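You operate a simulated robot arm through the tools that you are given. There is no shell and no other tool.

The job below is to be done with a simulated robot arm. You get a single attempt, and the scene is never put back.

Task
Set the controls near the top of the packing counter. At the end: the sealer lever is set to down; the heat dial is turned to 7; the funnel is set to over the seat; the sealer switch is switched off; whatever was shut is shut again. Leave all else as you found it, and nothing knocked over. The funnel goes clockwise seen from above, to its stop. The sealer lever goes to its stop.

It is judged by the outcome, as a careful person would: the job done as asked, and still so three seconds after it is handed in. It fails if anything else is knocked over, pushed out of place, dropped, spilled or broken.

Robot
A 6-joint arm with a two-finger parallel gripper, fixed in place. Base frame: the origin is at the foot of the arm, x ahead of it, y to its left, z up. Lengths are in m, angles in rad, forces in N, time in s.
With the tool pointing down near the work surface it reaches from about 0.22 to 0.58 m from the base axis. Its first joint turns from -2.897 to 2.897 rad. Payload 1.5 kg.
Tool frame: the origin (TCP) lies between the finger pads and is the grasp point; the fingertips stand 0.03 m ahead of it; z points along the fingers, y is the line along which they close. Largest opening 0.08 m; finger width 0.017, thickness 0.012; the body of the gripper, 0.04 by 0.082 m, starts 0.08 m behind the TCP.
Orientation is that of the tool frame in the base frame, as [roll, pitch, yaw] about the fixed x, y, z axes, in that order (R = Rz(yaw) Ry(pitch) Rx(roll)). With the fingers straight down and closing along the base's y, the tool's x points along the base's -x, its y along +y and its z along -z.

Tools
- The arm moves only by the tool arm_command. Its argument "motion" is a list of rows, each a list of 6 numbers: the shift along the tool's x, y, z in m, then the turn, a rotation vector about the tool's x, y, z in degrees. In form: [[x, y, z, wx, wy, wz], ...]. A call has 1 to 20 rows; each row is the pose to reach, as a shift and turn from the pose commanded when the call began, along the tool's axes at that moment. "jaw" is the finger opening in m, from 0 to 0.08, set as the call begins (left out, the last holds). Rows are played at 5 a second. More than 0.05 m and 0.15 rad between two rows, or a gripper value outside its range, and nothing of the call is played. A pose out of reach is approached as far as the arm can. The call stops where the force on the tool passes 40 N (or 10 N more than at its start, if that is more) or the arm is blocked; 0.2 s more then pass. Each finger travels about 0.072 m/s and halts on what it meets, pressing with about 23 N; the grip force reading is that of the motor and also rises with nothing between the fingers. The clock runs only during rows and for 0.2 s after the last one: add rows that repeat a pose to give the fingers time. It gives the time, the measured TCP pose, the force on the tool (base axes), the opening and the grip force at its end, in the units of the frame above (readings bear some noise), with the torque about the TCP (base axes, N m) and any sound that the robot's microphone picked up.
- Cameras (640 x 400 px; columns grow to the right, rows downward): "scene" is fixed at [0.0506, 0.6499, 0.6852]; the picture's right is [-0.74, -0.68, 0.00], its down [-0.38, 0.41, -0.83] and it looks along [0.56, -0.61, -0.56] (base axes); focal length 319 px, centre (320, 200). "wrist" rides on the gripper at [0.072, -0.007, -0.122] in the tool frame; the picture's right is [0.09, 1.00, 0.00], its down [-0.84, 0.08, -0.54] and it looks along [-0.54, 0.05, 0.84] (tool axes); focal length 238 px, centre (320, 200).
- get_image(camera): a new picture of that camera. It takes no simulated time.
- locate(camera, pixels): there is no depth. For up to 12 entries [column, row, z] of the newest picture of that camera ("zoom" is the newest enlarged one), the place [x, y] in the base frame at which the ray of that pixel passes the height z, good to about 0.002 m. It takes no simulated time.
- zoom(camera, box): a new picture of the part [left, top, right, bottom] of that camera's present view, enlarged. It takes no simulated time.
- job_done(): hands the job in; it is judged then, once.

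Open the gripper and draw the arm clear of the work before you hand the job in, unless the task says otherwise.

The tools are called after "Call:" by a JSON object that holds its "name" and its "arguments". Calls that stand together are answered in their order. arm_command: Moves the arm, as the interface text tells. Its arguments: {"type":"object","properties":{"motion":{"type":"array","items":{"type":"array","items":{"type":"number"}}},"jaw":{"type":"number"}},"required":["motion"]} The other tools are called the same way: get_image (camera) takes a picture; locate (camera, pixels) gives the place at which the rays of pixels pass given heights; zoom (camera, box) takes an enlarged picture of a part of a camera's view; job_done () hands the job in.

At the start:

```text
clock: 0.0
tool_pos: [0.1434, 0.2555, 0.5062]
tcp_rot: [-3.126, -0.01, 3.141]
wrist_force: [-0.5, -0.2, 0.3]
wrist_torque: [0.0, 0.01, 0.04]
grip_width: 0.0798
grip_force: 0.0
```

scene: 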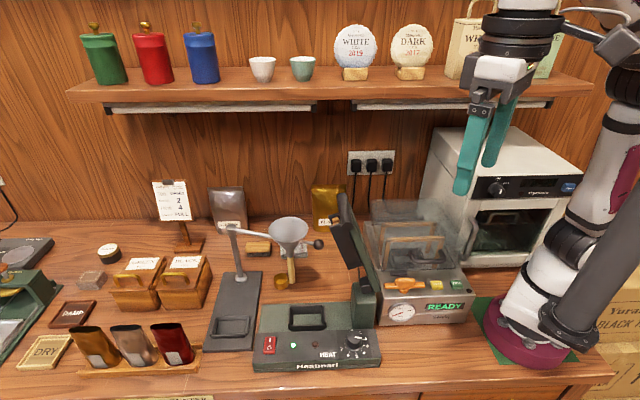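
wrist: 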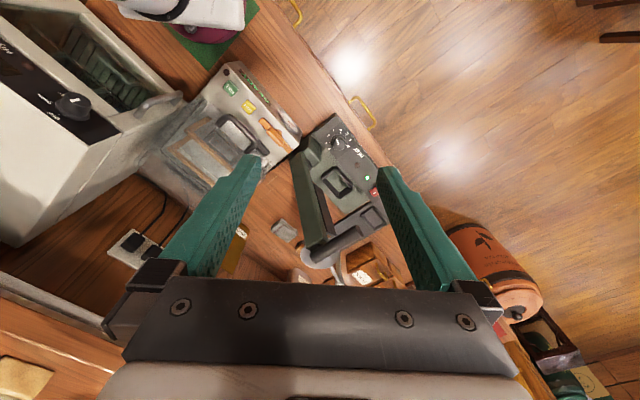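

The scene shows a hand sealer (around px 320,330) with lever, dial, switch and a funnel stand at (265,250). I zoom in on these for detail.

Call:
{"name": "zoom", "arguments": {"camera": "scene", "box": [240, 180, 400, 380]}}

Call:
{"name": "zoom", "arguments": {"camera": "scene", "box": [190, 200, 350, 360]}}

Call:
{"name": "zoom", "arguments": {"camera": "wrist", "box": [240, 90, 420, 290]}}

Call:
{"name": "zoom", "arguments": {"camera": "scene", "box": [250, 320, 390, 380]}}

```text
2.00 times, centred on (320, 280) of scene
```

zoom: 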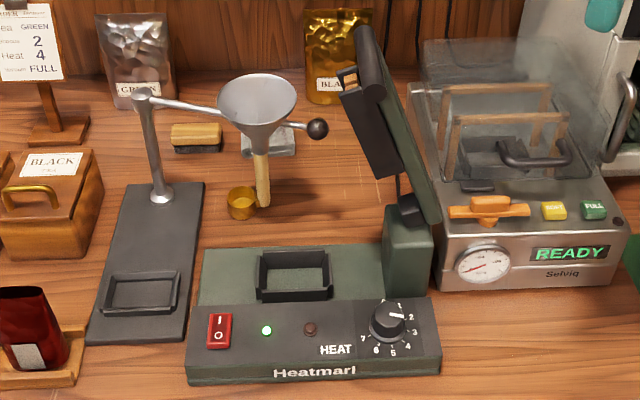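

```text
2.50 times, centred on (270, 280) of scene
```

zoom: 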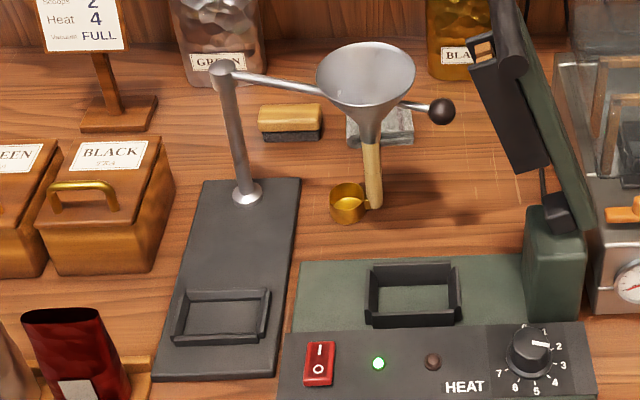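

```text
2.00 times, centred on (330, 190) of wrist
```

zoom: 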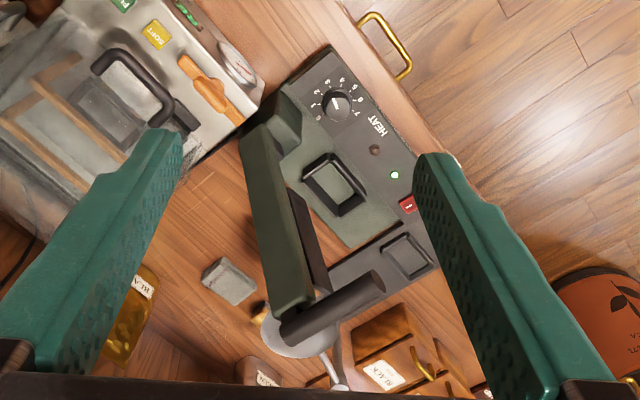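

```text
4.57 times, centred on (320, 350) of scene
```

zoom: 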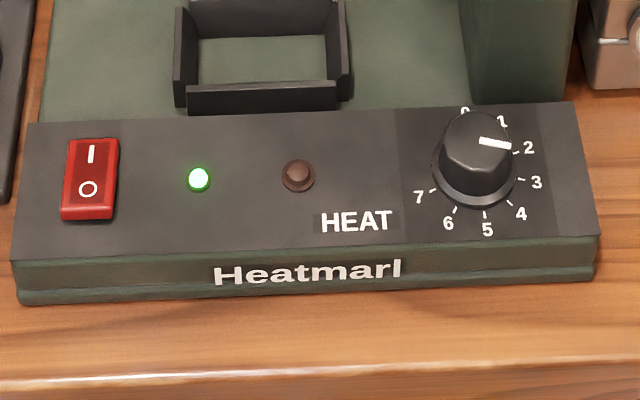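

I need metric positions, so I locate key points: sealer base corners, dial, switch, funnel post and ball, lever parts at guessed heights.

Call:
{"name": "locate", "arguments": {"camera": "scene", "pixels": [[254, 371, 0.0], [380, 366, 0.0], [270, 345, 0.04], [357, 341, 0.05], [240, 278, 0.01], [232, 328, 0.01], [307, 318, 0.03], [364, 320, 0.04], [318, 244, 0.15], [288, 228, 0.15], [233, 230, 0.15], [205, 350, 0.0]]}}

Call:
{"name": "locate", "arguments": {"camera": "wrist", "pixels": [[333, 142, 0.05], [375, 191, 0.04], [301, 141, 0.0], [300, 137, 0.05], [336, 180, 0.04], [374, 217, 0.02], [346, 289, 0.05], [320, 245, 0.25], [368, 232, 0.2]]}}

```text
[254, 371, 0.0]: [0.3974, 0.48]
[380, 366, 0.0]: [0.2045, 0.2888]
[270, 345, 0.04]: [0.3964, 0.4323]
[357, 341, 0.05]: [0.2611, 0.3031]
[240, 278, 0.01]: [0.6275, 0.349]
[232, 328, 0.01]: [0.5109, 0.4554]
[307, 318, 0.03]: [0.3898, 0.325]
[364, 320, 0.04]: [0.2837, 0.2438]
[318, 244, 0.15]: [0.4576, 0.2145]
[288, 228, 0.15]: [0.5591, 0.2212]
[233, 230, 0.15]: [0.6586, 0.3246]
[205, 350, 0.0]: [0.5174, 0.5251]
```

```text
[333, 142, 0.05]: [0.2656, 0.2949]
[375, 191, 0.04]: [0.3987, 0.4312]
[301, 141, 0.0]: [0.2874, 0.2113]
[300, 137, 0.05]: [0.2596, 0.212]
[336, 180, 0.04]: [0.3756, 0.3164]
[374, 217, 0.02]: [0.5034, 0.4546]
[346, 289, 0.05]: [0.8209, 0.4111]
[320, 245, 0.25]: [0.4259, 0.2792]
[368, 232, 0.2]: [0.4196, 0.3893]
```

The counter runs at 45° to the base: the sealer lies around (0.33,0.33), the funnel post around (0.63,0.35). I turn the tool 45° and hover so that the wrist camera looks along the sealer.

Call:
{"name": "arm_command", "arguments": {"motion": [[-0.01, -0.006, 0.007, 0, 0, -5.6], [-0.018, -0.011, 0.014, 0, 0, -11.2], [-0.026, -0.016, 0.021, 0, 0, -16.9], [-0.034, -0.022, 0.028, 0, 0, -22.5], [-0.043, -0.027, 0.035, 0, 0, -28.1], [-0.051, -0.033, 0.042, 0, 0, -33.7], [-0.06, -0.038, 0.049, 0, 0, -39.4], [-0.0686, -0.0435, 0.056, 0, 0, -45], [-0.0686, -0.0435, 0.056, 0, 0, -45]], "jaw": 0.08}}

```text
clock: 2.0
tool_pos: [0.2103, 0.211, 0.4508]
tcp_rot: [-3.138, -0.016, -2.355]
wrist_force: [-0.8, -0.4, 1.0]
wrist_torque: [0.01, -0.01, 0.0]
grip_width: 0.08
grip_force: 0.1
```

The arm reached the hover pose. I take both pictures to see the controls from here.

Call:
{"name": "get_image", "arguments": {"camera": "wrist"}}

Call:
{"name": "get_image", "arguments": {"camera": "scene"}}

```text
taken
```

wrist: 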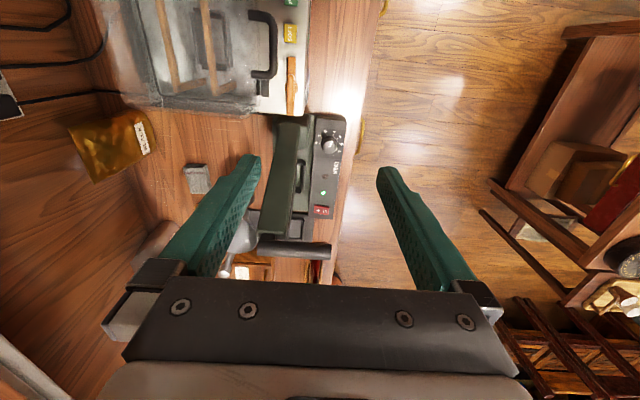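

```text
taken
```

scene: 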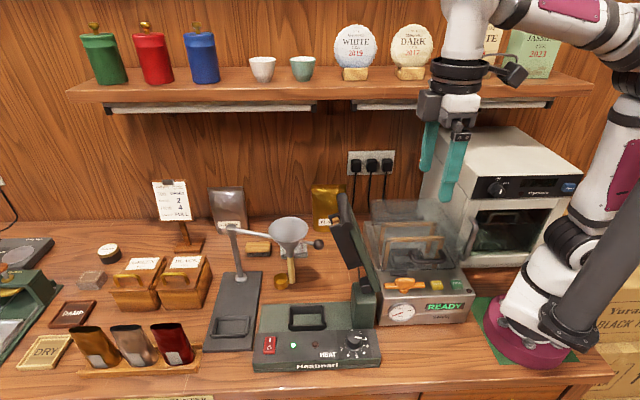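

The lever bar shows at wrist px (285,190) with its handle at (295,250), and the dial at (330,143). I zoom in on both views.

Call:
{"name": "zoom", "arguments": {"camera": "wrist", "box": [220, 100, 380, 280]}}

Call:
{"name": "zoom", "arguments": {"camera": "scene", "box": [300, 180, 400, 300]}}

Call:
{"name": "zoom", "arguments": {"camera": "wrist", "box": [300, 110, 360, 230]}}

Call:
{"name": "zoom", "arguments": {"camera": "scene", "box": [330, 320, 385, 365]}}

```text
2.22 times, centred on (300, 190) of wrist
```

zoom: 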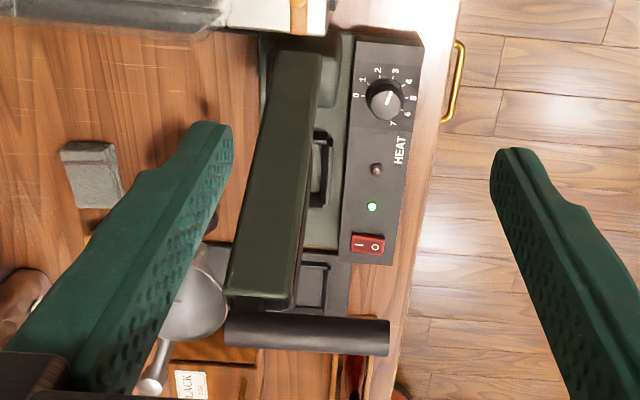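

```text
3.33 times, centred on (350, 240) of scene
```

zoom: 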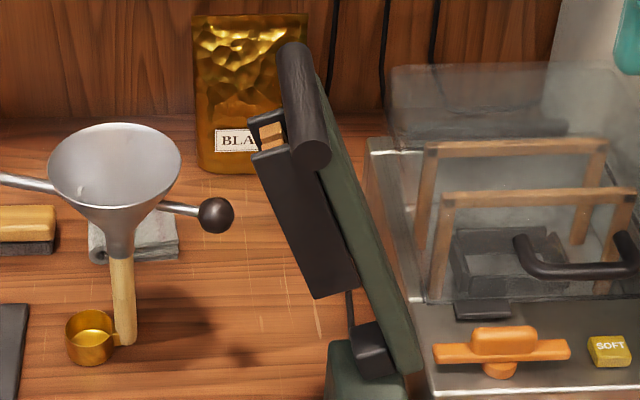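

```text
3.33 times, centred on (330, 170) of wrist
```

zoom: 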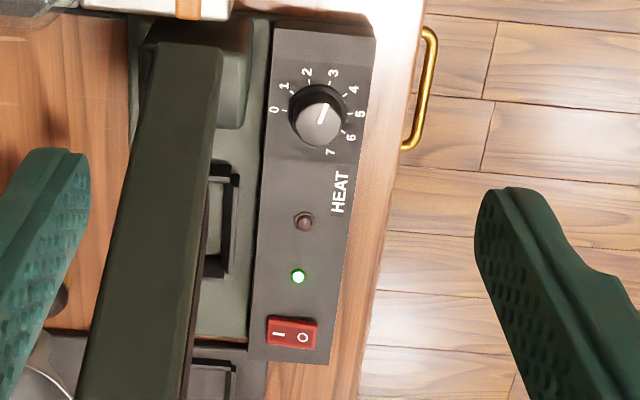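

```text
8.89 times, centred on (358, 342) of scene
```

zoom: 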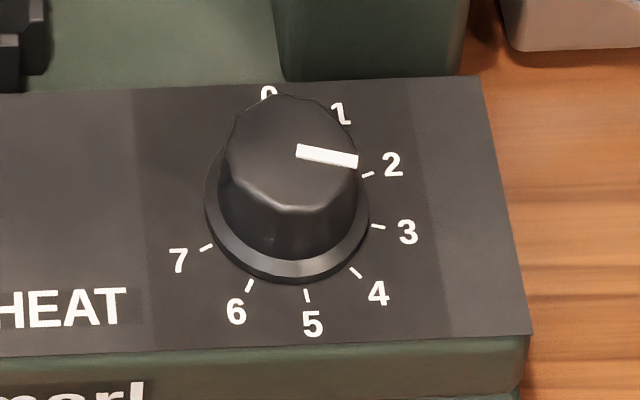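

The pointer reads 3 on a scale of 36° steps; the lever's handle bar is at scene (342,194)–(348,226). I triangulate handle ends, knob and switch between both cameras.

Call:
{"name": "locate", "arguments": {"camera": "scene", "pixels": [[347.9, 226.5, 0.1], [347.9, 226.5, 0.3], [341.9, 194.4, 0.1], [341.9, 194.4, 0.3], [354.4, 336.4, 0.05], [354.3, 344.3, 0.03], [269.7, 345.6, 0.02], [269.7, 345.6, 0.05], [269, 352.8, 0.04], [354.4, 336.4, 0.08]]}}

Call:
{"name": "locate", "arguments": {"camera": "wrist", "pixels": [[330.6, 252.2, 0.1], [330.6, 252.2, 0.3], [258.6, 247.6, 0.1], [258.6, 247.6, 0.3], [330, 147.5, 0.05], [328.8, 143.9, 0.03], [321.3, 209.9, 0.02], [321.3, 209.9, 0.05], [329.4, 209.9, 0.04], [330, 147.5, 0.08]]}}

```text
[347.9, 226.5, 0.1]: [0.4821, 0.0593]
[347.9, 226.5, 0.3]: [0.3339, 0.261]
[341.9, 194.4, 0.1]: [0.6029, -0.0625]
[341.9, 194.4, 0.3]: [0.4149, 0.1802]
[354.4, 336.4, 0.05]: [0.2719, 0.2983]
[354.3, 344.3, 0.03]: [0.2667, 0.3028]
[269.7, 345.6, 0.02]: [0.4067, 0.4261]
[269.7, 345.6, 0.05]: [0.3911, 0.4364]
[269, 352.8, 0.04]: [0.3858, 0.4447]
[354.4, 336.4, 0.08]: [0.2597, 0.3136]
```

```text
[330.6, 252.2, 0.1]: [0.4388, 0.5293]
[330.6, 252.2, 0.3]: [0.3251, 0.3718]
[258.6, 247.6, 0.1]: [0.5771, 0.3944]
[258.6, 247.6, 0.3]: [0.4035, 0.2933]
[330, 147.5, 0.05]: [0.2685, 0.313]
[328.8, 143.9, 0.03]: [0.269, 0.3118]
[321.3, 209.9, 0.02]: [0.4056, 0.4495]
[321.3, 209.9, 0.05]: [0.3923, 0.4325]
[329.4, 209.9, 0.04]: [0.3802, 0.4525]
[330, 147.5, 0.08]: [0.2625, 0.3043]
```

Triangulation gives the handle bar at about (0.29–0.35, 0.32–0.26, z 0.364), so the lever is long and will reach near the funnel seat when down. I need clearances, so I locate the wall line, the shelf and funnel parts.

Call:
{"name": "locate", "arguments": {"camera": "scene", "pixels": [[150, 221, 0.0], [330, 221, 0.0], [330, 100, 0.4], [330, 100, 0.45], [330, 100, 0.5], [445, 203, 0.15], [288, 229.5, 0.2], [318.8, 244.5, 0.17], [233, 228, 0.18], [235, 278, 0.012], [250, 319, 0.012], [215, 340, 0.012]]}}

Call:
{"name": "locate", "arguments": {"camera": "wrist", "pixels": [[223.4, 272, 0.17], [223.4, 272, 0.19], [272, 214, 0.17], [272, 214, 0.12]]}}

```text
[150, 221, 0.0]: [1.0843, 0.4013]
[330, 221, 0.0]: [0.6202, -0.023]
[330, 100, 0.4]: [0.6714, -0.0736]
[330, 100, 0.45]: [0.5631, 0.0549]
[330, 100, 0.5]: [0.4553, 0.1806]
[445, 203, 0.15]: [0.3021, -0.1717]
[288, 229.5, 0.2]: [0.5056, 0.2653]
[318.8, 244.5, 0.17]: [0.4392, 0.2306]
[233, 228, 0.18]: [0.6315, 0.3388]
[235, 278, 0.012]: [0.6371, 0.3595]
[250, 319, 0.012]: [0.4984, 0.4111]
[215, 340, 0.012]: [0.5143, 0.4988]
```

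```text
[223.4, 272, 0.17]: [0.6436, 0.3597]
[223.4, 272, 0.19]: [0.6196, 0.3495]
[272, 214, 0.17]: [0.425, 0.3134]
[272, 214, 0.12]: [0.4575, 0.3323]
```

The wall is at about 0.46 m depth and the shelf front well behind. I shift the gripper to above the funnel's robot side, staying above the lever tip, to view the funnel.

Call:
{"name": "arm_command", "arguments": {"motion": [[0.0, -0.03, -0.01, 0, 0, 0], [-0.01, -0.07, -0.01, 0, 0, 0], [-0.03, -0.105, -0.01, 0, 0, 0], [-0.06, -0.135, -0.01, 0, 0, 0], [-0.09, -0.16, 0.0, 0, 0, 0], [-0.12, -0.177, 0.02, 0, 0, 0], [-0.12, -0.177, 0.02, 0, 0, 0]]}}

Call:
{"name": "get_image", "arguments": {"camera": "wrist"}}

Call:
{"name": "get_image", "arguments": {"camera": "scene"}}

```text
clock: 3.6
tool_pos: [0.4208, 0.1678, 0.4263]
tcp_rot: [-3.137, -0.013, -2.356]
wrist_force: [1.4, -0.3, -0.2]
wrist_torque: [0.04, -0.01, 0.02]
grip_width: 0.0801
grip_force: 0.1
out of reach, approached as far as the arm can: row 6, 7
```

```text
taken
```

wrist: 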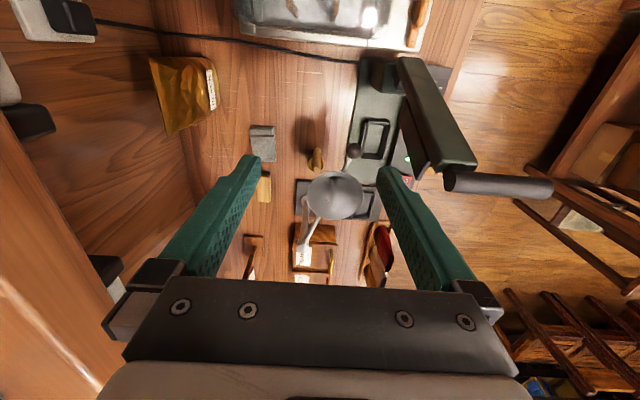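

```text
taken
```

scene: 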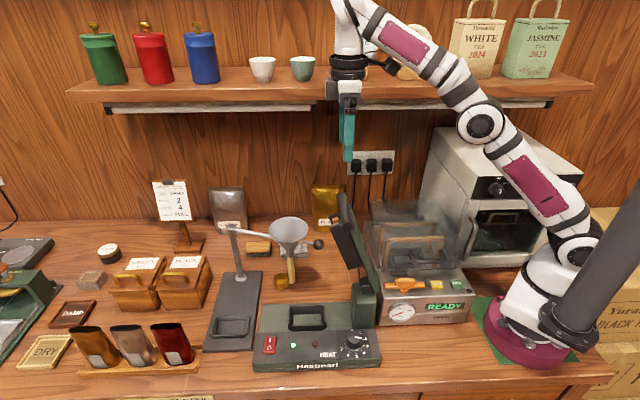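

The view is good: funnel rim at (335,193), ball at (353,150), lever from (385,75) to (500,185). I zoom for detail.

Call:
{"name": "zoom", "arguments": {"camera": "wrist", "box": [260, 40, 420, 280]}}

Call:
{"name": "zoom", "arguments": {"camera": "wrist", "box": [340, 30, 560, 210]}}

```text
1.67 times, centred on (340, 160) of wrist
```

zoom: 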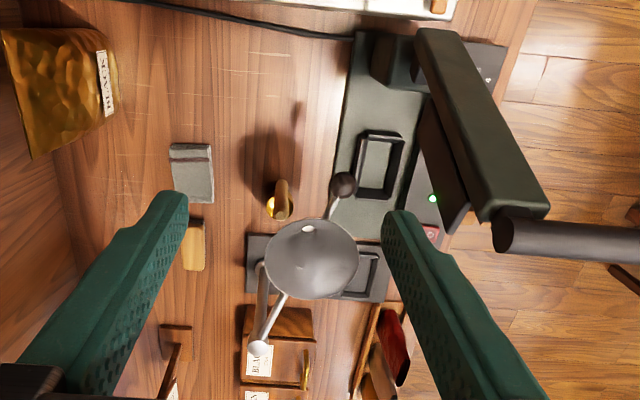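

```text
2.22 times, centred on (450, 120) of wrist
```

zoom: 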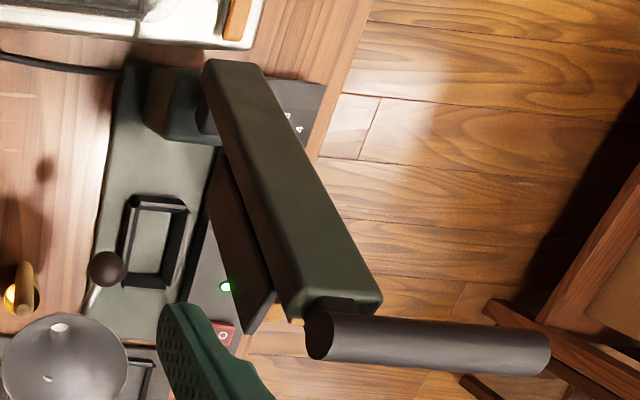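

I triangulate ball, rim centre, post top, and handle ends with this new viewpoint.

Call:
{"name": "locate", "arguments": {"camera": "wrist", "pixels": [[353.8, 151.6, 0.12], [353.8, 151.6, 0.2], [334.6, 194.8, 0.12], [334.6, 194.8, 0.2], [302.2, 248.8, 0.12], [302.2, 248.8, 0.2], [552.7, 189.4, 0.35], [552.7, 189.4, 0.38], [449.1, 180.8, 0.35], [449.1, 180.8, 0.38], [398.2, 59.2, 0.1], [477, 165, 0.35]]}}

Call:
{"name": "locate", "arguments": {"camera": "scene", "pixels": [[318.8, 244.5, 0.12], [318.8, 244.5, 0.2], [288, 229.5, 0.12], [288, 229.5, 0.2], [233, 228, 0.12], [233, 228, 0.2], [347.9, 226.5, 0.35], [347.9, 226.5, 0.38], [341.9, 194.4, 0.35], [341.9, 194.4, 0.38], [290.5, 258, 0.1], [290.5, 258, 0.14]]}}

```text
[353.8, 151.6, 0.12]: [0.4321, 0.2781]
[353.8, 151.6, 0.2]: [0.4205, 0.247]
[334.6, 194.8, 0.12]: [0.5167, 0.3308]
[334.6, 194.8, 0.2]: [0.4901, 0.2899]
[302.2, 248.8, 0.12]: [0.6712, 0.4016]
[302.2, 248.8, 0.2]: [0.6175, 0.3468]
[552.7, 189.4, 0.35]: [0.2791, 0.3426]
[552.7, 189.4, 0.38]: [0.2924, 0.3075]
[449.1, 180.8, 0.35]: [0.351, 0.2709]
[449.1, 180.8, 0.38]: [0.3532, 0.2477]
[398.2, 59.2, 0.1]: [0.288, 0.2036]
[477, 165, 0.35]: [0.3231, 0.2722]
```

```text
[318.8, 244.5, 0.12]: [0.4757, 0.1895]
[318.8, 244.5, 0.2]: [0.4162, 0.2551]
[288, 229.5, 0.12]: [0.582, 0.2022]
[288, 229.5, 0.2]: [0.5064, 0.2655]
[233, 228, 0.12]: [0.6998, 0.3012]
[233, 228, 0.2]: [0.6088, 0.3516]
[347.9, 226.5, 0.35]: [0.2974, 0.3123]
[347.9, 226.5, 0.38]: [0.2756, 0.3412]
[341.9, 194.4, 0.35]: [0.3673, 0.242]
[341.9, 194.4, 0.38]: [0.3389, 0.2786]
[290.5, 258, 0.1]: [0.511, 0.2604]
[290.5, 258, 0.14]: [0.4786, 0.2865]
```

Ball is at (0.421,0.250,z 0.193), funnel rim centre (0.486,0.280,z 0.22), post (0.617,0.349). I zoom hard on the spout and scoop to judge clearances.

Call:
{"name": "zoom", "arguments": {"camera": "scene", "box": [255, 205, 335, 305]}}

Call:
{"name": "zoom", "arguments": {"camera": "wrist", "box": [280, 120, 380, 220]}}

Call:
{"name": "zoom", "arguments": {"camera": "scene", "box": [330, 180, 400, 320]}}

```text
4.00 times, centred on (295, 255) of scene
```

zoom: 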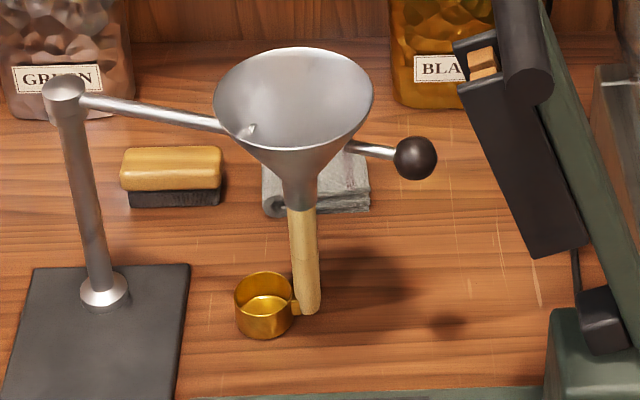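

```text
4.00 times, centred on (330, 170) of wrist
```

zoom: 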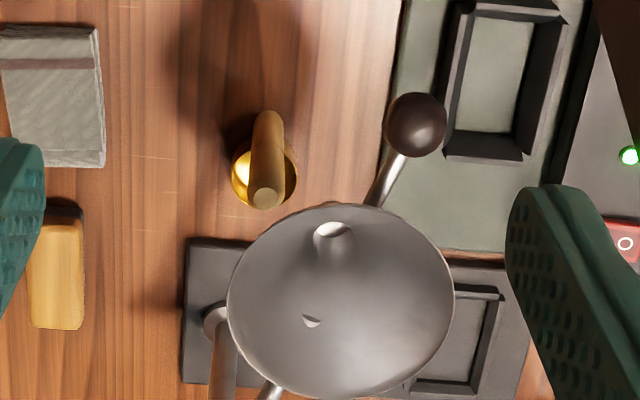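

```text
2.86 times, centred on (365, 250) of scene
```

zoom: 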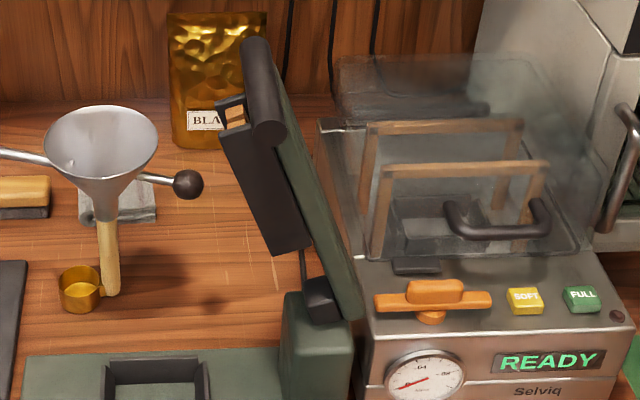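

The brass scoop has an upright wooden handle standing near the spout, so I compute its position and height relative to the funnel.

Call:
{"name": "locate", "arguments": {"camera": "wrist", "pixels": [[316.3, 169, 0.0], [316.3, 169, 0.1], [317, 151, 0.0], [316, 163, 0.02], [333.2, 178.5, 0.13], [333.2, 178.5, 0.1]]}}

Call:
{"name": "locate", "arguments": {"camera": "scene", "pixels": [[291.3, 282, 0.005], [291.3, 282, 0.02], [281, 282.5, 0.015], [290, 257, 0.1], [290, 257, 0.13], [291.3, 282, 0.05]]}}

```text
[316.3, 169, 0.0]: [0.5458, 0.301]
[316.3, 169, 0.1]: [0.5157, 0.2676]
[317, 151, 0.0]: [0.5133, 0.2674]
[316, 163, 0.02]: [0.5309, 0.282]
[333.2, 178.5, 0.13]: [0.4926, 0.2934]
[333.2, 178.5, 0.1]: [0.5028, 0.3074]
```

```text
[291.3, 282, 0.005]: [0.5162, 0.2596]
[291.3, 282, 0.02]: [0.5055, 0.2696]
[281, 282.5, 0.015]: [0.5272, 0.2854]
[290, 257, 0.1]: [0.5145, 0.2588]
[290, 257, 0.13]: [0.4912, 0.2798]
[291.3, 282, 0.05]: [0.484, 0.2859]
```

Scoop handle stands about 0.10 m tall at (0.513,0.265), and the funnel sweeps away from it. Now I measure the lever pedestal and sealing frame to predict where the lever lands.

Call:
{"name": "locate", "arguments": {"camera": "scene", "pixels": [[352, 328.5, 0.04], [376, 328.5, 0.04], [353, 285, 0.09], [353, 285, 0.12], [377, 287.5, 0.09], [377, 287.5, 0.12], [366.8, 285, 0.1], [366.8, 285, 0.13], [288, 331, 0.04], [326, 329, 0.04], [291, 307, 0.06], [324, 306, 0.06]]}}

Call:
{"name": "locate", "arguments": {"camera": "wrist", "pixels": [[362, 125, 0.05], [388, 119, 0.05], [381, 157, 0.05], [358, 156, 0.05], [374, 74, 0.1], [375, 94, 0.1], [402, 106, 0.04]]}}

```text
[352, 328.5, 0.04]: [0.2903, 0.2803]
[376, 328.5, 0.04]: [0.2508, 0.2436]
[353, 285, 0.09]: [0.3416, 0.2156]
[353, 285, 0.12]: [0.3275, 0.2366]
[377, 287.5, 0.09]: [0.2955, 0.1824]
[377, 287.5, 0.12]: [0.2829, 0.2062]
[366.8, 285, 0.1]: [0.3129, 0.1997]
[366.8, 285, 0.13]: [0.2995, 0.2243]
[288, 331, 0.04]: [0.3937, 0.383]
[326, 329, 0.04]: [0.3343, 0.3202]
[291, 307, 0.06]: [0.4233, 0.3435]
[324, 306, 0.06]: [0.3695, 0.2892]
```

```text
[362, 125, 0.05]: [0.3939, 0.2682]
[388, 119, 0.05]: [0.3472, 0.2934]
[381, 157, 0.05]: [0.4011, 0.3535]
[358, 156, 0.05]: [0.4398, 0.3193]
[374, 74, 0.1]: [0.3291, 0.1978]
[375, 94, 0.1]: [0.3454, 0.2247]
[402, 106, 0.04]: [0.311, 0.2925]
```

The sealer pedestal is about 0.09 m high, so the lowered bar should land near s=0.64 m out, z≈0.1, below the spout bottom (~0.135). I do the lever first: I draw back, yaw the tool 90° so the fingers straddle the handle bar.

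Call:
{"name": "arm_command", "arguments": {"motion": [[0.02, 0.005, -0.01, 0, 0, 7.5], [0.035, 0.01, -0.02, 0, 0, 15], [0.045, 0.02, -0.03, 0, 0, 22.5], [0.055, 0.03, -0.034, 0, 0, 30], [0.065, 0.04, -0.034, 0, 0, 37.5], [0.075, 0.055, -0.034, 0, 0, 45], [0.085, 0.07, -0.034, 0, 0, 52.5], [0.095, 0.085, -0.034, 0, 0, 60], [0.1, 0.1, -0.034, 0, 0, 67.5], [0.105, 0.11, -0.034, 0, 0, 75], [0.11, 0.12, -0.034, 0, 0, 82.5], [0.116, 0.129, -0.034, 0, 0, 90], [0.116, 0.129, -0.034, 0, 0, 90]], "jaw": 0.06}}

Call:
{"name": "get_image", "arguments": {"camera": "scene"}}

Call:
{"name": "get_image", "arguments": {"camera": "wrist"}}

```text
clock: 6.4
tool_pos: [0.2463, 0.1785, 0.4624]
tcp_rot: [-3.125, 0.003, 2.355]
wrist_force: [0.3, 0.6, 0.1]
wrist_torque: [-0.02, -0.03, -0.04]
grip_width: 0.0599
grip_force: 0.0
```

```text
taken
```

scene: 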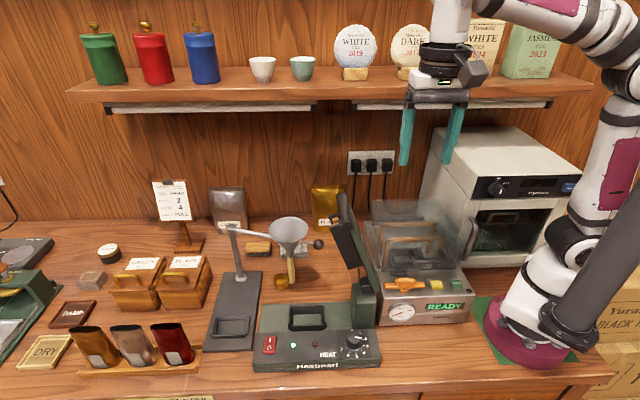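

```text
taken
```

wrist: 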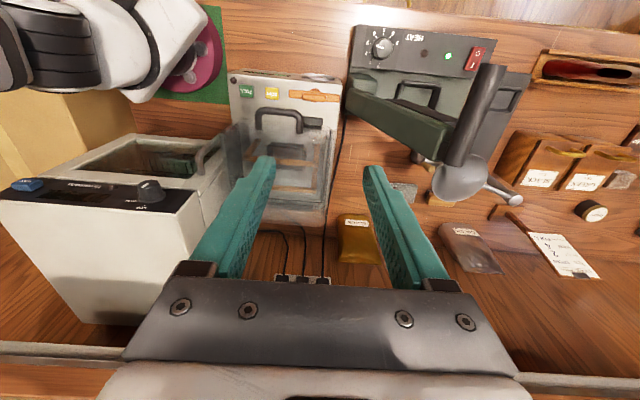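

The tool is now at s=0.30 with the camera on the user's side; the bar shows at wrist px (480,110). I move to a pre-grasp above the bar with a 20° outward tilt.

Call:
{"name": "arm_command", "arguments": {"motion": [[0.02, 0.01, -0.01, -5, 0, 0], [0.04, 0.04, -0.01, -10, 0, 0], [0.048, 0.075, 0.0, -15, 0, 0], [0.048, 0.105, 0.017, -20, 0, 0], [0.048, 0.105, 0.017, -20, 0, 0]], "jaw": 0.06}}

Call:
{"name": "get_image", "arguments": {"camera": "wrist"}}

Call:
{"name": "zoom", "arguments": {"camera": "scene", "box": [290, 120, 450, 300]}}

```text
clock: 7.6
tool_pos: [0.2849, 0.2875, 0.4421]
tcp_rot: [2.809, 0.004, 2.355]
wrist_force: [-0.2, -0.7, -0.9]
wrist_torque: [0.01, 0.02, -0.02]
grip_width: 0.06
grip_force: 0.0
```

```text
taken
```

wrist: 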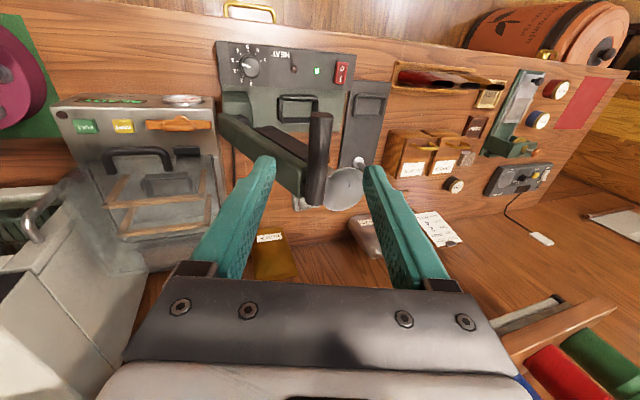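

```text
2.22 times, centred on (370, 210) of scene
```

zoom: 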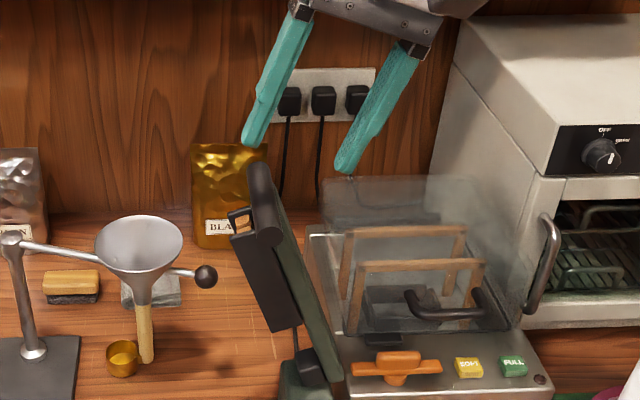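

The bar lies at wrist px (322,118)–(314,200), centred between the fingers. I check its position against the known height before closing in.

Call:
{"name": "locate", "arguments": {"camera": "wrist", "pixels": [[322, 118, 0.36], [322, 118, 0.37], [314, 200, 0.36], [318, 155, 0.364], [310, 155, 0.364], [329, 155, 0.364]]}}

Call:
{"name": "zoom", "arguments": {"camera": "wrist", "box": [200, 30, 400, 230]}}

```text
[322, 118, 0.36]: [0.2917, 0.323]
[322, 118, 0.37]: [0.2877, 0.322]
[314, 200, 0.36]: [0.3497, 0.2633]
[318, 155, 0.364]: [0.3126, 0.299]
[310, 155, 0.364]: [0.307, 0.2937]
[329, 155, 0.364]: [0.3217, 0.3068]
```

```text
2.00 times, centred on (300, 130) of wrist
```

zoom: 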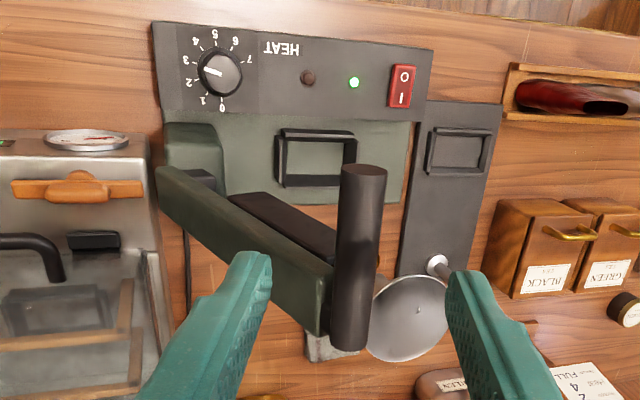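

Bar centre at s=0.4325, diameter about 0.02. I advance 0.082 m along the tool so that the fingers straddle it, then close.

Call:
{"name": "arm_command", "arguments": {"motion": [[0, 0, 0.03, 0, 0, 0], [0, 0, 0.06, 0, 0, 0], [0, 0, 0.082, 0, 0, 0], [0, 0, 0.082, 0, 0, 0]], "jaw": 0.06}}

Call:
{"name": "arm_command", "arguments": {"motion": [[0, 0, 0, 0, 0, 0], [0, 0, 0, 0, 0, 0], [0, 0, 0, 0, 0, 0], [0, 0, 0, 0, 0, 0]], "jaw": 0.0}}

Call:
{"name": "get_image", "arguments": {"camera": "wrist"}}

Call:
{"name": "get_image", "arguments": {"camera": "scene"}}

```text
clock: 8.6
tool_pos: [0.3056, 0.306, 0.3654]
tcp_rot: [2.81, 0.004, 2.357]
wrist_force: [0.0, -0.7, 0.0]
wrist_torque: [-0.01, 0.01, -0.01]
grip_width: 0.0602
grip_force: 0.1
```

```text
clock: 9.6
tool_pos: [0.3047, 0.3051, 0.3658]
tcp_rot: [2.808, 0.003, 2.355]
wrist_force: [-0.8, -2.2, -5.9]
wrist_torque: [-0.05, 0.01, 0.01]
grip_width: 0.0196
grip_force: 33.1
```

```text
taken
```

wrist: 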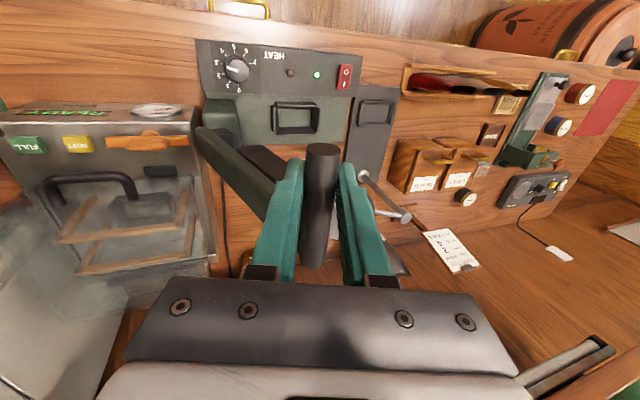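

```text
taken
```

scene: 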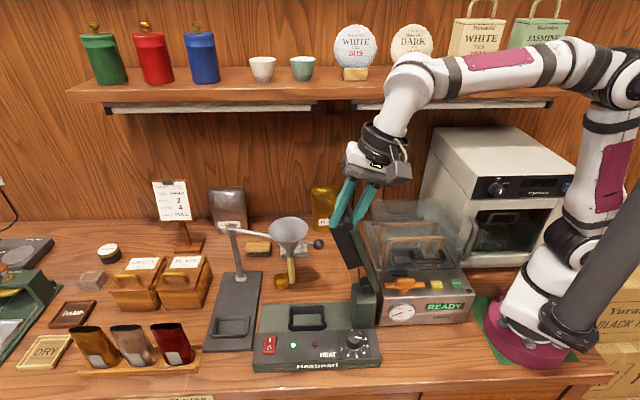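

The bar is held (width 0.0196, no large force). I start swinging the lever along its arc by about 16°, tilting along, and check force.

Call:
{"name": "arm_command", "arguments": {"motion": [[0, 0.008, 0.0054, -1, 0, 0], [0, 0.0162, 0.011, -2.1, 0, 0], [0, 0.0238, 0.0168, -3.2, 0, 0], [0, 0.0312, 0.0226, -4.3, 0, 0], [0, 0.0453, 0.0355, -6.4, 0, 0], [0, 0.0585, 0.0492, -8.5, 0, 0]], "jaw": 0.0}}

Call:
{"name": "get_image", "arguments": {"camera": "scene"}}

```text
clock: 10.9
tool_pos: [0.346, 0.3466, 0.343]
tcp_rot: [2.697, 0.002, 2.353]
wrist_force: [-0.9, 0.1, -2.0]
wrist_torque: [-0.01, -0.11, 0.1]
grip_width: 0.0195
grip_force: 33.1
stopped in row 6: the force on the tool passed its limit at 41 N (the readings are from after the stop); the commanded pose is now the measured one
```

```text
taken
```

scene: 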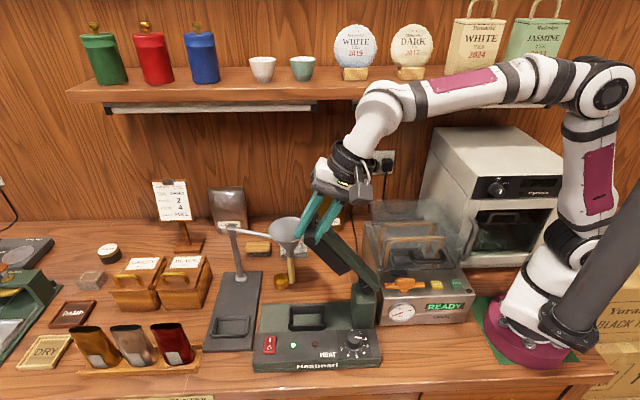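

The lever follows (now about 28° from vertical, pivot near s=0.362, z=0.102); the stop was a speed transient. I continue with smaller steps.

Call:
{"name": "arm_command", "arguments": {"motion": [[0, 0.0035, 0.0048, -0.7, 0, 0], [0, 0.0069, 0.0097, -1.4, 0, 0], [0, 0.0102, 0.0147, -2.1, 0, 0], [0, 0.0134, 0.0198, -2.8, 0, 0], [0, 0.0164, 0.0249, -3.5, 0, 0], [0, 0.0193, 0.0301, -4.2, 0, 0], [0, 0.0222, 0.0353, -4.9, 0, 0], [0, 0.025, 0.0406, -5.6, 0, 0], [0, 0.0275, 0.0459, -6.3, 0, 0], [0, 0.03, 0.0513, -7, 0, 0], [0, 0.0324, 0.0568, -7.7, 0, 0], [0, 0.0347, 0.0623, -8.4, 0, 0], [0, 0.0368, 0.0678, -9.1, 0, 0], [0, 0.0388, 0.0734, -9.8, 0, 0], [0, 0.0406, 0.0791, -10.5, 0, 0], [0, 0.0424, 0.0848, -11.2, 0, 0], [0, 0.044, 0.0905, -11.9, 0, 0], [0, 0.0456, 0.0963, -12.6, 0, 0], [0, 0.047, 0.1021, -13.3, 0, 0], [0, 0.0483, 0.1079, -14, 0, 0]], "jaw": 0.0}}

Call:
{"name": "get_image", "arguments": {"camera": "scene"}}

```text
clock: 12.3
tool_pos: [0.3668, 0.3673, 0.3191]
tcp_rot: [2.635, 0.001, 2.354]
wrist_force: [-1.5, 0.1, -1.2]
wrist_torque: [0.07, 0.01, 0.16]
grip_width: 0.0196
grip_force: 33.7
stopped in row 7: the force on the tool passed its limit at 42 N (the readings are from after the stop); the commanded pose is now the measured one
```

```text
taken
```

scene: 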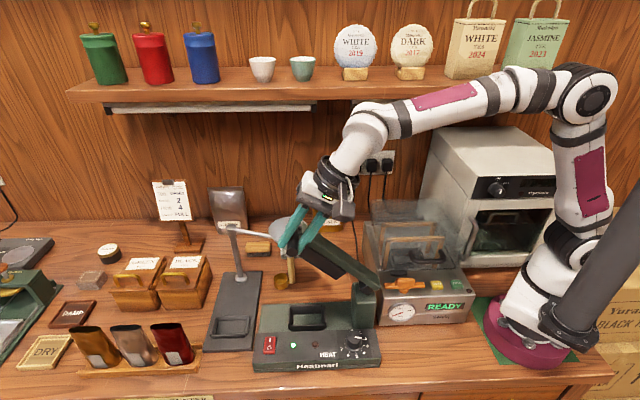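

Force built up again, likely since the firm grip resists sliding as the arc is not exactly known. I ease the jaw to a loose cage so that the bar can slide radially, and look at where it sits.

Call:
{"name": "arm_command", "arguments": {"motion": [[0, 0, 0, 0, 0, 0], [0, 0, 0, 0, 0, 0], [0, 0, 0, 0, 0, 0]], "jaw": 0.03}}

Call:
{"name": "get_image", "arguments": {"camera": "wrist"}}

Call:
{"name": "zoom", "arguments": {"camera": "scene", "box": [250, 170, 400, 300]}}

```text
clock: 13.2
tool_pos: [0.366, 0.3671, 0.32]
tcp_rot: [2.634, 0.001, 2.355]
wrist_force: [0.6, 0.7, -0.2]
wrist_torque: [0.04, -0.03, 0.0]
grip_width: 0.0298
grip_force: 0.0
```

```text
taken
```

wrist: 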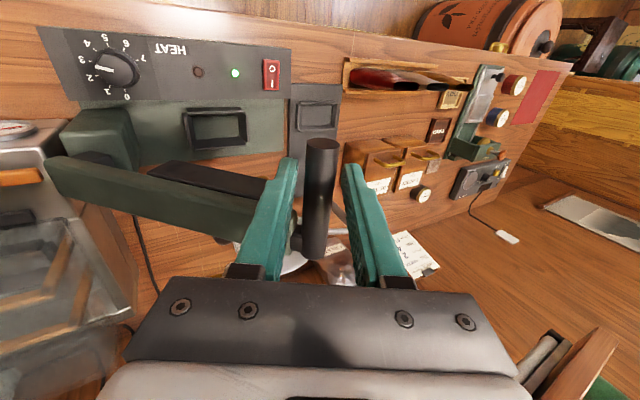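

```text
3.08 times, centred on (325, 235) of scene
```

zoom: 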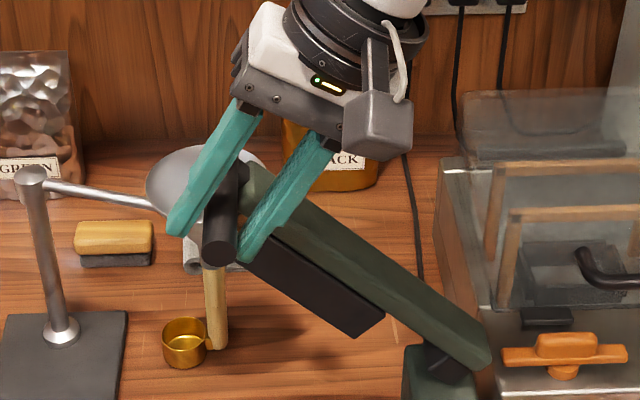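

The bar has slid toward the fingertips, so my assumed arc sits too far out. I locate its near end (scene 292.5,249.6) and the beam root to correct the pivot.

Call:
{"name": "locate", "arguments": {"camera": "scene", "pixels": [[292.5, 249.6, 0.26], [292.5, 249.6, 0.28], [292.5, 249.6, 0.3], [292.5, 249.6, 0.32]]}}

Call:
{"name": "locate", "arguments": {"camera": "wrist", "pixels": [[322, 147, 0.26], [322, 147, 0.28], [322, 147, 0.3], [322, 147, 0.32]]}}

```text
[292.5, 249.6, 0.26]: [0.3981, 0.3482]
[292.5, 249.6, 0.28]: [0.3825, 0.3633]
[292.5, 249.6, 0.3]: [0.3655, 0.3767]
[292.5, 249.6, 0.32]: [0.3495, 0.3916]
```

```text
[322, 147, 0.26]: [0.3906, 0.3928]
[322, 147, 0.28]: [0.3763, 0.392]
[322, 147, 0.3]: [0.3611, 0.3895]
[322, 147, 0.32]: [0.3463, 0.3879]
```

The corrected pivot is about (s 0.35, z 0.104) with R 0.273, bar now at 39°. I continue on that arc with the jaw caging loosely.

Call:
{"name": "arm_command", "arguments": {"motion": [[0, 0.0036, 0.0088, -1.1, 0, 0], [0, 0.0068, 0.0178, -2.2, 0, 0], [0, 0.0097, 0.0269, -3.3, 0, 0], [0, 0.0123, 0.036, -4.4, 0, 0], [0, 0.0146, 0.0453, -5.5, 0, 0], [0, 0.0166, 0.0545, -6.6, 0, 0], [0, 0.0182, 0.0639, -7.7, 0, 0], [0, 0.0196, 0.0735, -8.8, 0, 0], [0, 0.0205, 0.0829, -9.9, 0, 0], [0, 0.0211, 0.0924, -11, 0, 0]], "jaw": 0.03}}

Call:
{"name": "get_image", "arguments": {"camera": "wrist"}}

Call:
{"name": "zoom", "arguments": {"camera": "scene", "box": [220, 170, 400, 320]}}

```text
clock: 15.3
tool_pos: [0.411, 0.4128, 0.2483]
tcp_rot: [2.444, -0.003, 2.353]
wrist_force: [-10.9, -5.0, -5.2]
wrist_torque: [-0.05, 0.11, 0.03]
grip_width: 0.0407
grip_force: 6.6
```

```text
taken
```

wrist: 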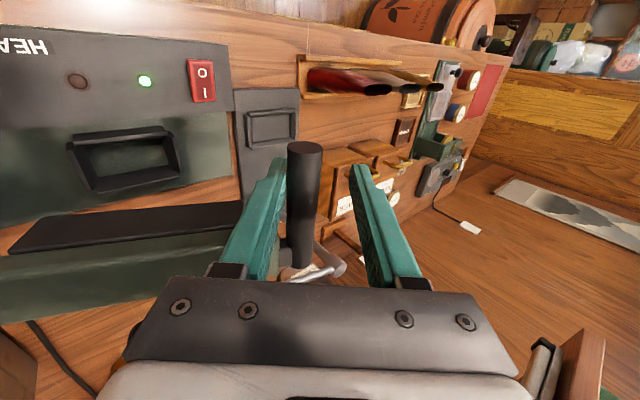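

```text
2.67 times, centred on (310, 245) of scene
```

zoom: 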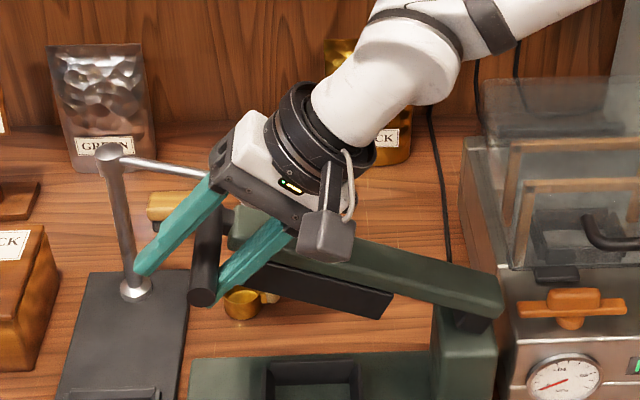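

The lever follows with about 12 N resistance, now near 57°. From here the push is mostly along the fingers, so I grip the bar again before continuing.

Call:
{"name": "arm_command", "arguments": {"motion": [[0, 0, 0, 0, 0, 0], [0, 0, 0, 0, 0, 0], [0, 0, 0, 0, 0, 0], [0, 0, 0, 0, 0, 0]], "jaw": 0.0}}

Call:
{"name": "get_image", "arguments": {"camera": "wrist"}}

Call:
{"name": "zoom", "arguments": {"camera": "scene", "box": [220, 170, 400, 320]}}

```text
clock: 15.9
tool_pos: [0.4062, 0.4077, 0.2384]
tcp_rot: [2.474, -0.006, 2.348]
wrist_force: [-29.2, -30.5, -20.1]
wrist_torque: [-0.25, 0.13, 0.17]
grip_width: 0.0198
grip_force: 23.4
stopped in row 2: the force on the tool passed its limit at 45 N (the readings are from after the stop); the commanded pose is now the measured one
```

```text
taken
```

wrist: 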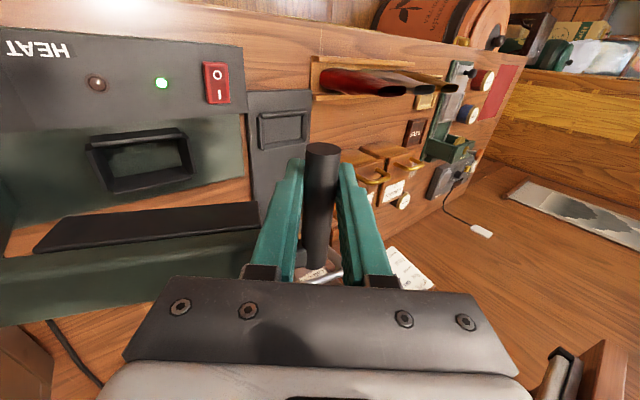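

```text
2.67 times, centred on (310, 245) of scene
```

zoom: 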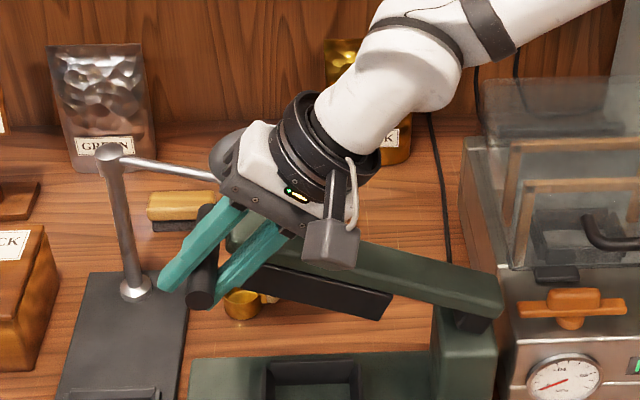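

The bar is gripped again. I triangulate its near end (scene 265,281; wrist 323,150) to refine the arc and let the force relax with a null move.

Call:
{"name": "arm_command", "arguments": {"motion": [[0, 0, 0, 0, 0, 0], [0, 0, 0, 0, 0, 0]], "jaw": 0.0}}

Call:
{"name": "get_image", "arguments": {"camera": "wrist"}}

Call:
{"name": "zoom", "arguments": {"camera": "scene", "box": [230, 200, 390, 310]}}

```text
clock: 16.2
tool_pos: [0.4075, 0.4063, 0.2381]
tcp_rot: [2.475, -0.004, 2.346]
wrist_force: [-1.6, -0.8, -1.0]
wrist_torque: [-0.11, -0.11, 0.28]
grip_width: 0.0194
grip_force: 33.8
stopped in row 1: the force on the tool passed its limit at 58 N (the readings are from after the stop); the commanded pose is now the measured one
```

```text
taken
```

wrist: 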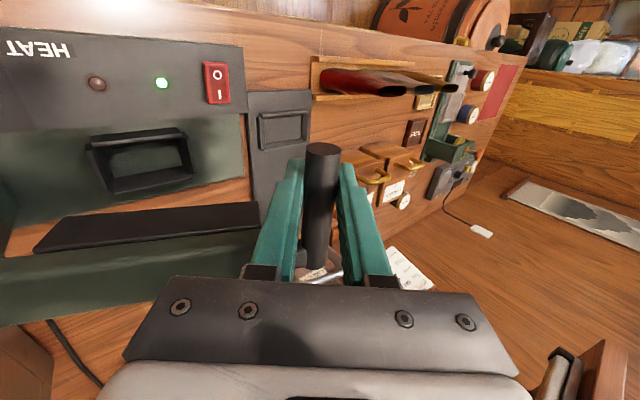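

```text
3.64 times, centred on (310, 255) of scene
```

zoom: 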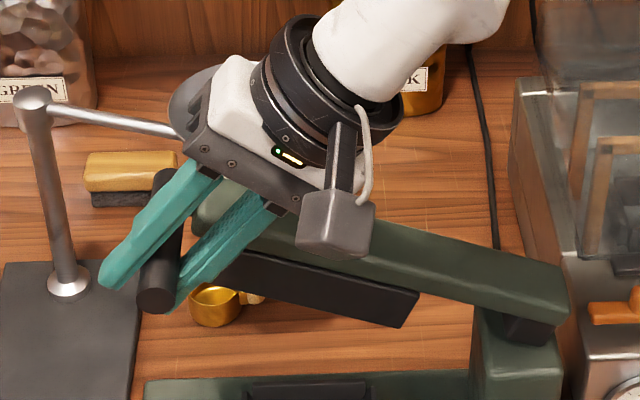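

The force has relaxed. I now triangulate the bar end precisely.

Call:
{"name": "locate", "arguments": {"camera": "scene", "pixels": [[264.7, 282.5, 0.2], [264.7, 282.5, 0.22], [264.7, 282.5, 0.24], [360.2, 280, 0.12], [360.2, 280, 0.14], [379.5, 276, 0.12]]}}

Call:
{"name": "locate", "arguments": {"camera": "wrist", "pixels": [[322, 150, 0.2], [322, 150, 0.22], [322, 150, 0.24]]}}

```text
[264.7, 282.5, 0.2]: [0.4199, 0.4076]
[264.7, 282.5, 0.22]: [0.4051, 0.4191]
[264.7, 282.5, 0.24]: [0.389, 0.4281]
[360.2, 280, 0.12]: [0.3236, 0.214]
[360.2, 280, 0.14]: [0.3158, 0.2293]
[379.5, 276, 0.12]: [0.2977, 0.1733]
```

```text
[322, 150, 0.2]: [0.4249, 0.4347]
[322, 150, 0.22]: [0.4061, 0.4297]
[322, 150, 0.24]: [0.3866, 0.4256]
```

The bar really sits at (s 0.578, z 0.236), giving a refit pivot near (0.377, 0.151) with R≈0.219 and lever at 67°. I continue on that arc with the grip on.

Call:
{"name": "arm_command", "arguments": {"motion": [[0, -0.001, 0.0034, -0.6, 0, 0], [0, -0.002, 0.0069, -1.2, 0, 0], [0, -0.0032, 0.0105, -1.8, 0, 0], [0, -0.0044, 0.0142, -2.4, 0, 0], [0, -0.0057, 0.0178, -3, 0, 0], [0, -0.007, 0.0213, -3.6, 0, 0], [0, -0.0084, 0.0249, -4.2, 0, 0], [0, -0.0099, 0.0285, -4.8, 0, 0], [0, -0.0115, 0.032, -5.4, 0, 0], [0, -0.0131, 0.0354, -6, 0, 0], [0, -0.0147, 0.0388, -6.6, 0, 0], [0, -0.0164, 0.0422, -7.2, 0, 0]], "jaw": 0.0}}

Call:
{"name": "get_image", "arguments": {"camera": "wrist"}}

Call:
{"name": "zoom", "arguments": {"camera": "scene", "box": [230, 200, 390, 330]}}

```text
clock: 18.8
tool_pos: [0.4165, 0.4168, 0.1992]
tcp_rot: [2.347, -0.005, 2.35]
wrist_force: [0.6, 1.3, -0.3]
wrist_torque: [-0.11, -0.15, 0.13]
grip_width: 0.0196
grip_force: 34.0
stopped in row 12: the force on the tool passed its limit at 41 N (the readings are from after the stop); the commanded pose is now the measured one
```

```text
taken
```

wrist: 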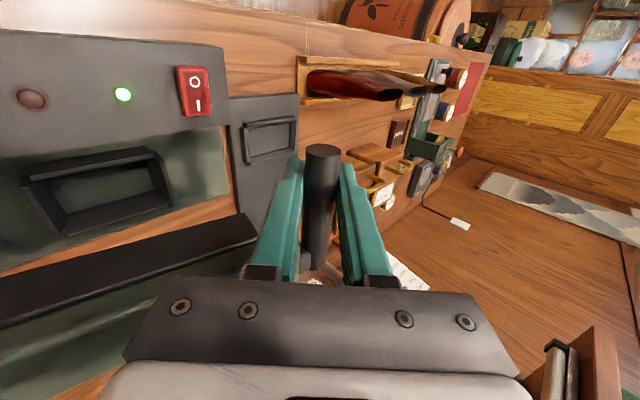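

```text
3.08 times, centred on (310, 265) of scene
```

zoom: 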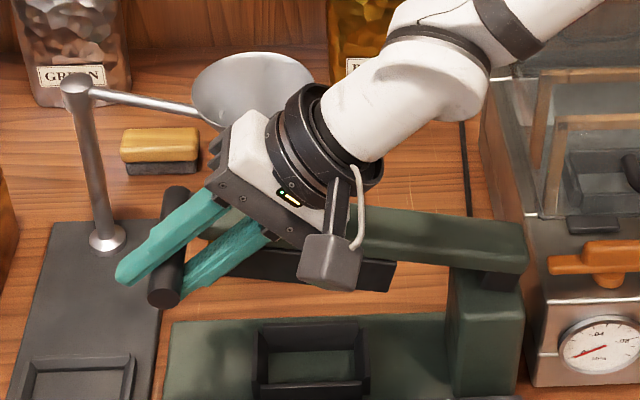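

The lever is nearly horizontal now, with bar end at scene (259.7,295.8). I triangulate again to see whether it is at its stop.

Call:
{"name": "locate", "arguments": {"camera": "scene", "pixels": [[259.7, 295.8, 0.16], [259.7, 295.8, 0.18], [259.7, 295.8, 0.2]]}}

Call:
{"name": "locate", "arguments": {"camera": "wrist", "pixels": [[322, 152, 0.16], [322, 152, 0.18], [322, 152, 0.2]]}}

Call:
{"name": "zoom", "arguments": {"camera": "scene", "box": [280, 230, 400, 330]}}

```text
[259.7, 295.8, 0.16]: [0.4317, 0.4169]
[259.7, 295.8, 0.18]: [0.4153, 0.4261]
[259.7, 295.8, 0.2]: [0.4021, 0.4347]
```

```text
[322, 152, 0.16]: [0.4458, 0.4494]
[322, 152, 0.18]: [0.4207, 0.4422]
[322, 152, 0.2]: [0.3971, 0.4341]
```

```text
4.00 times, centred on (340, 280) of scene
```

zoom: 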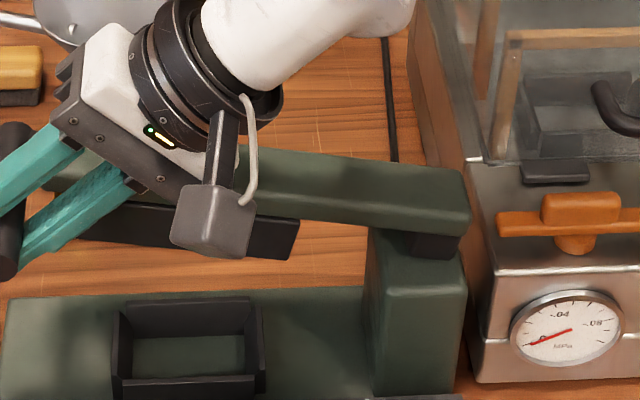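

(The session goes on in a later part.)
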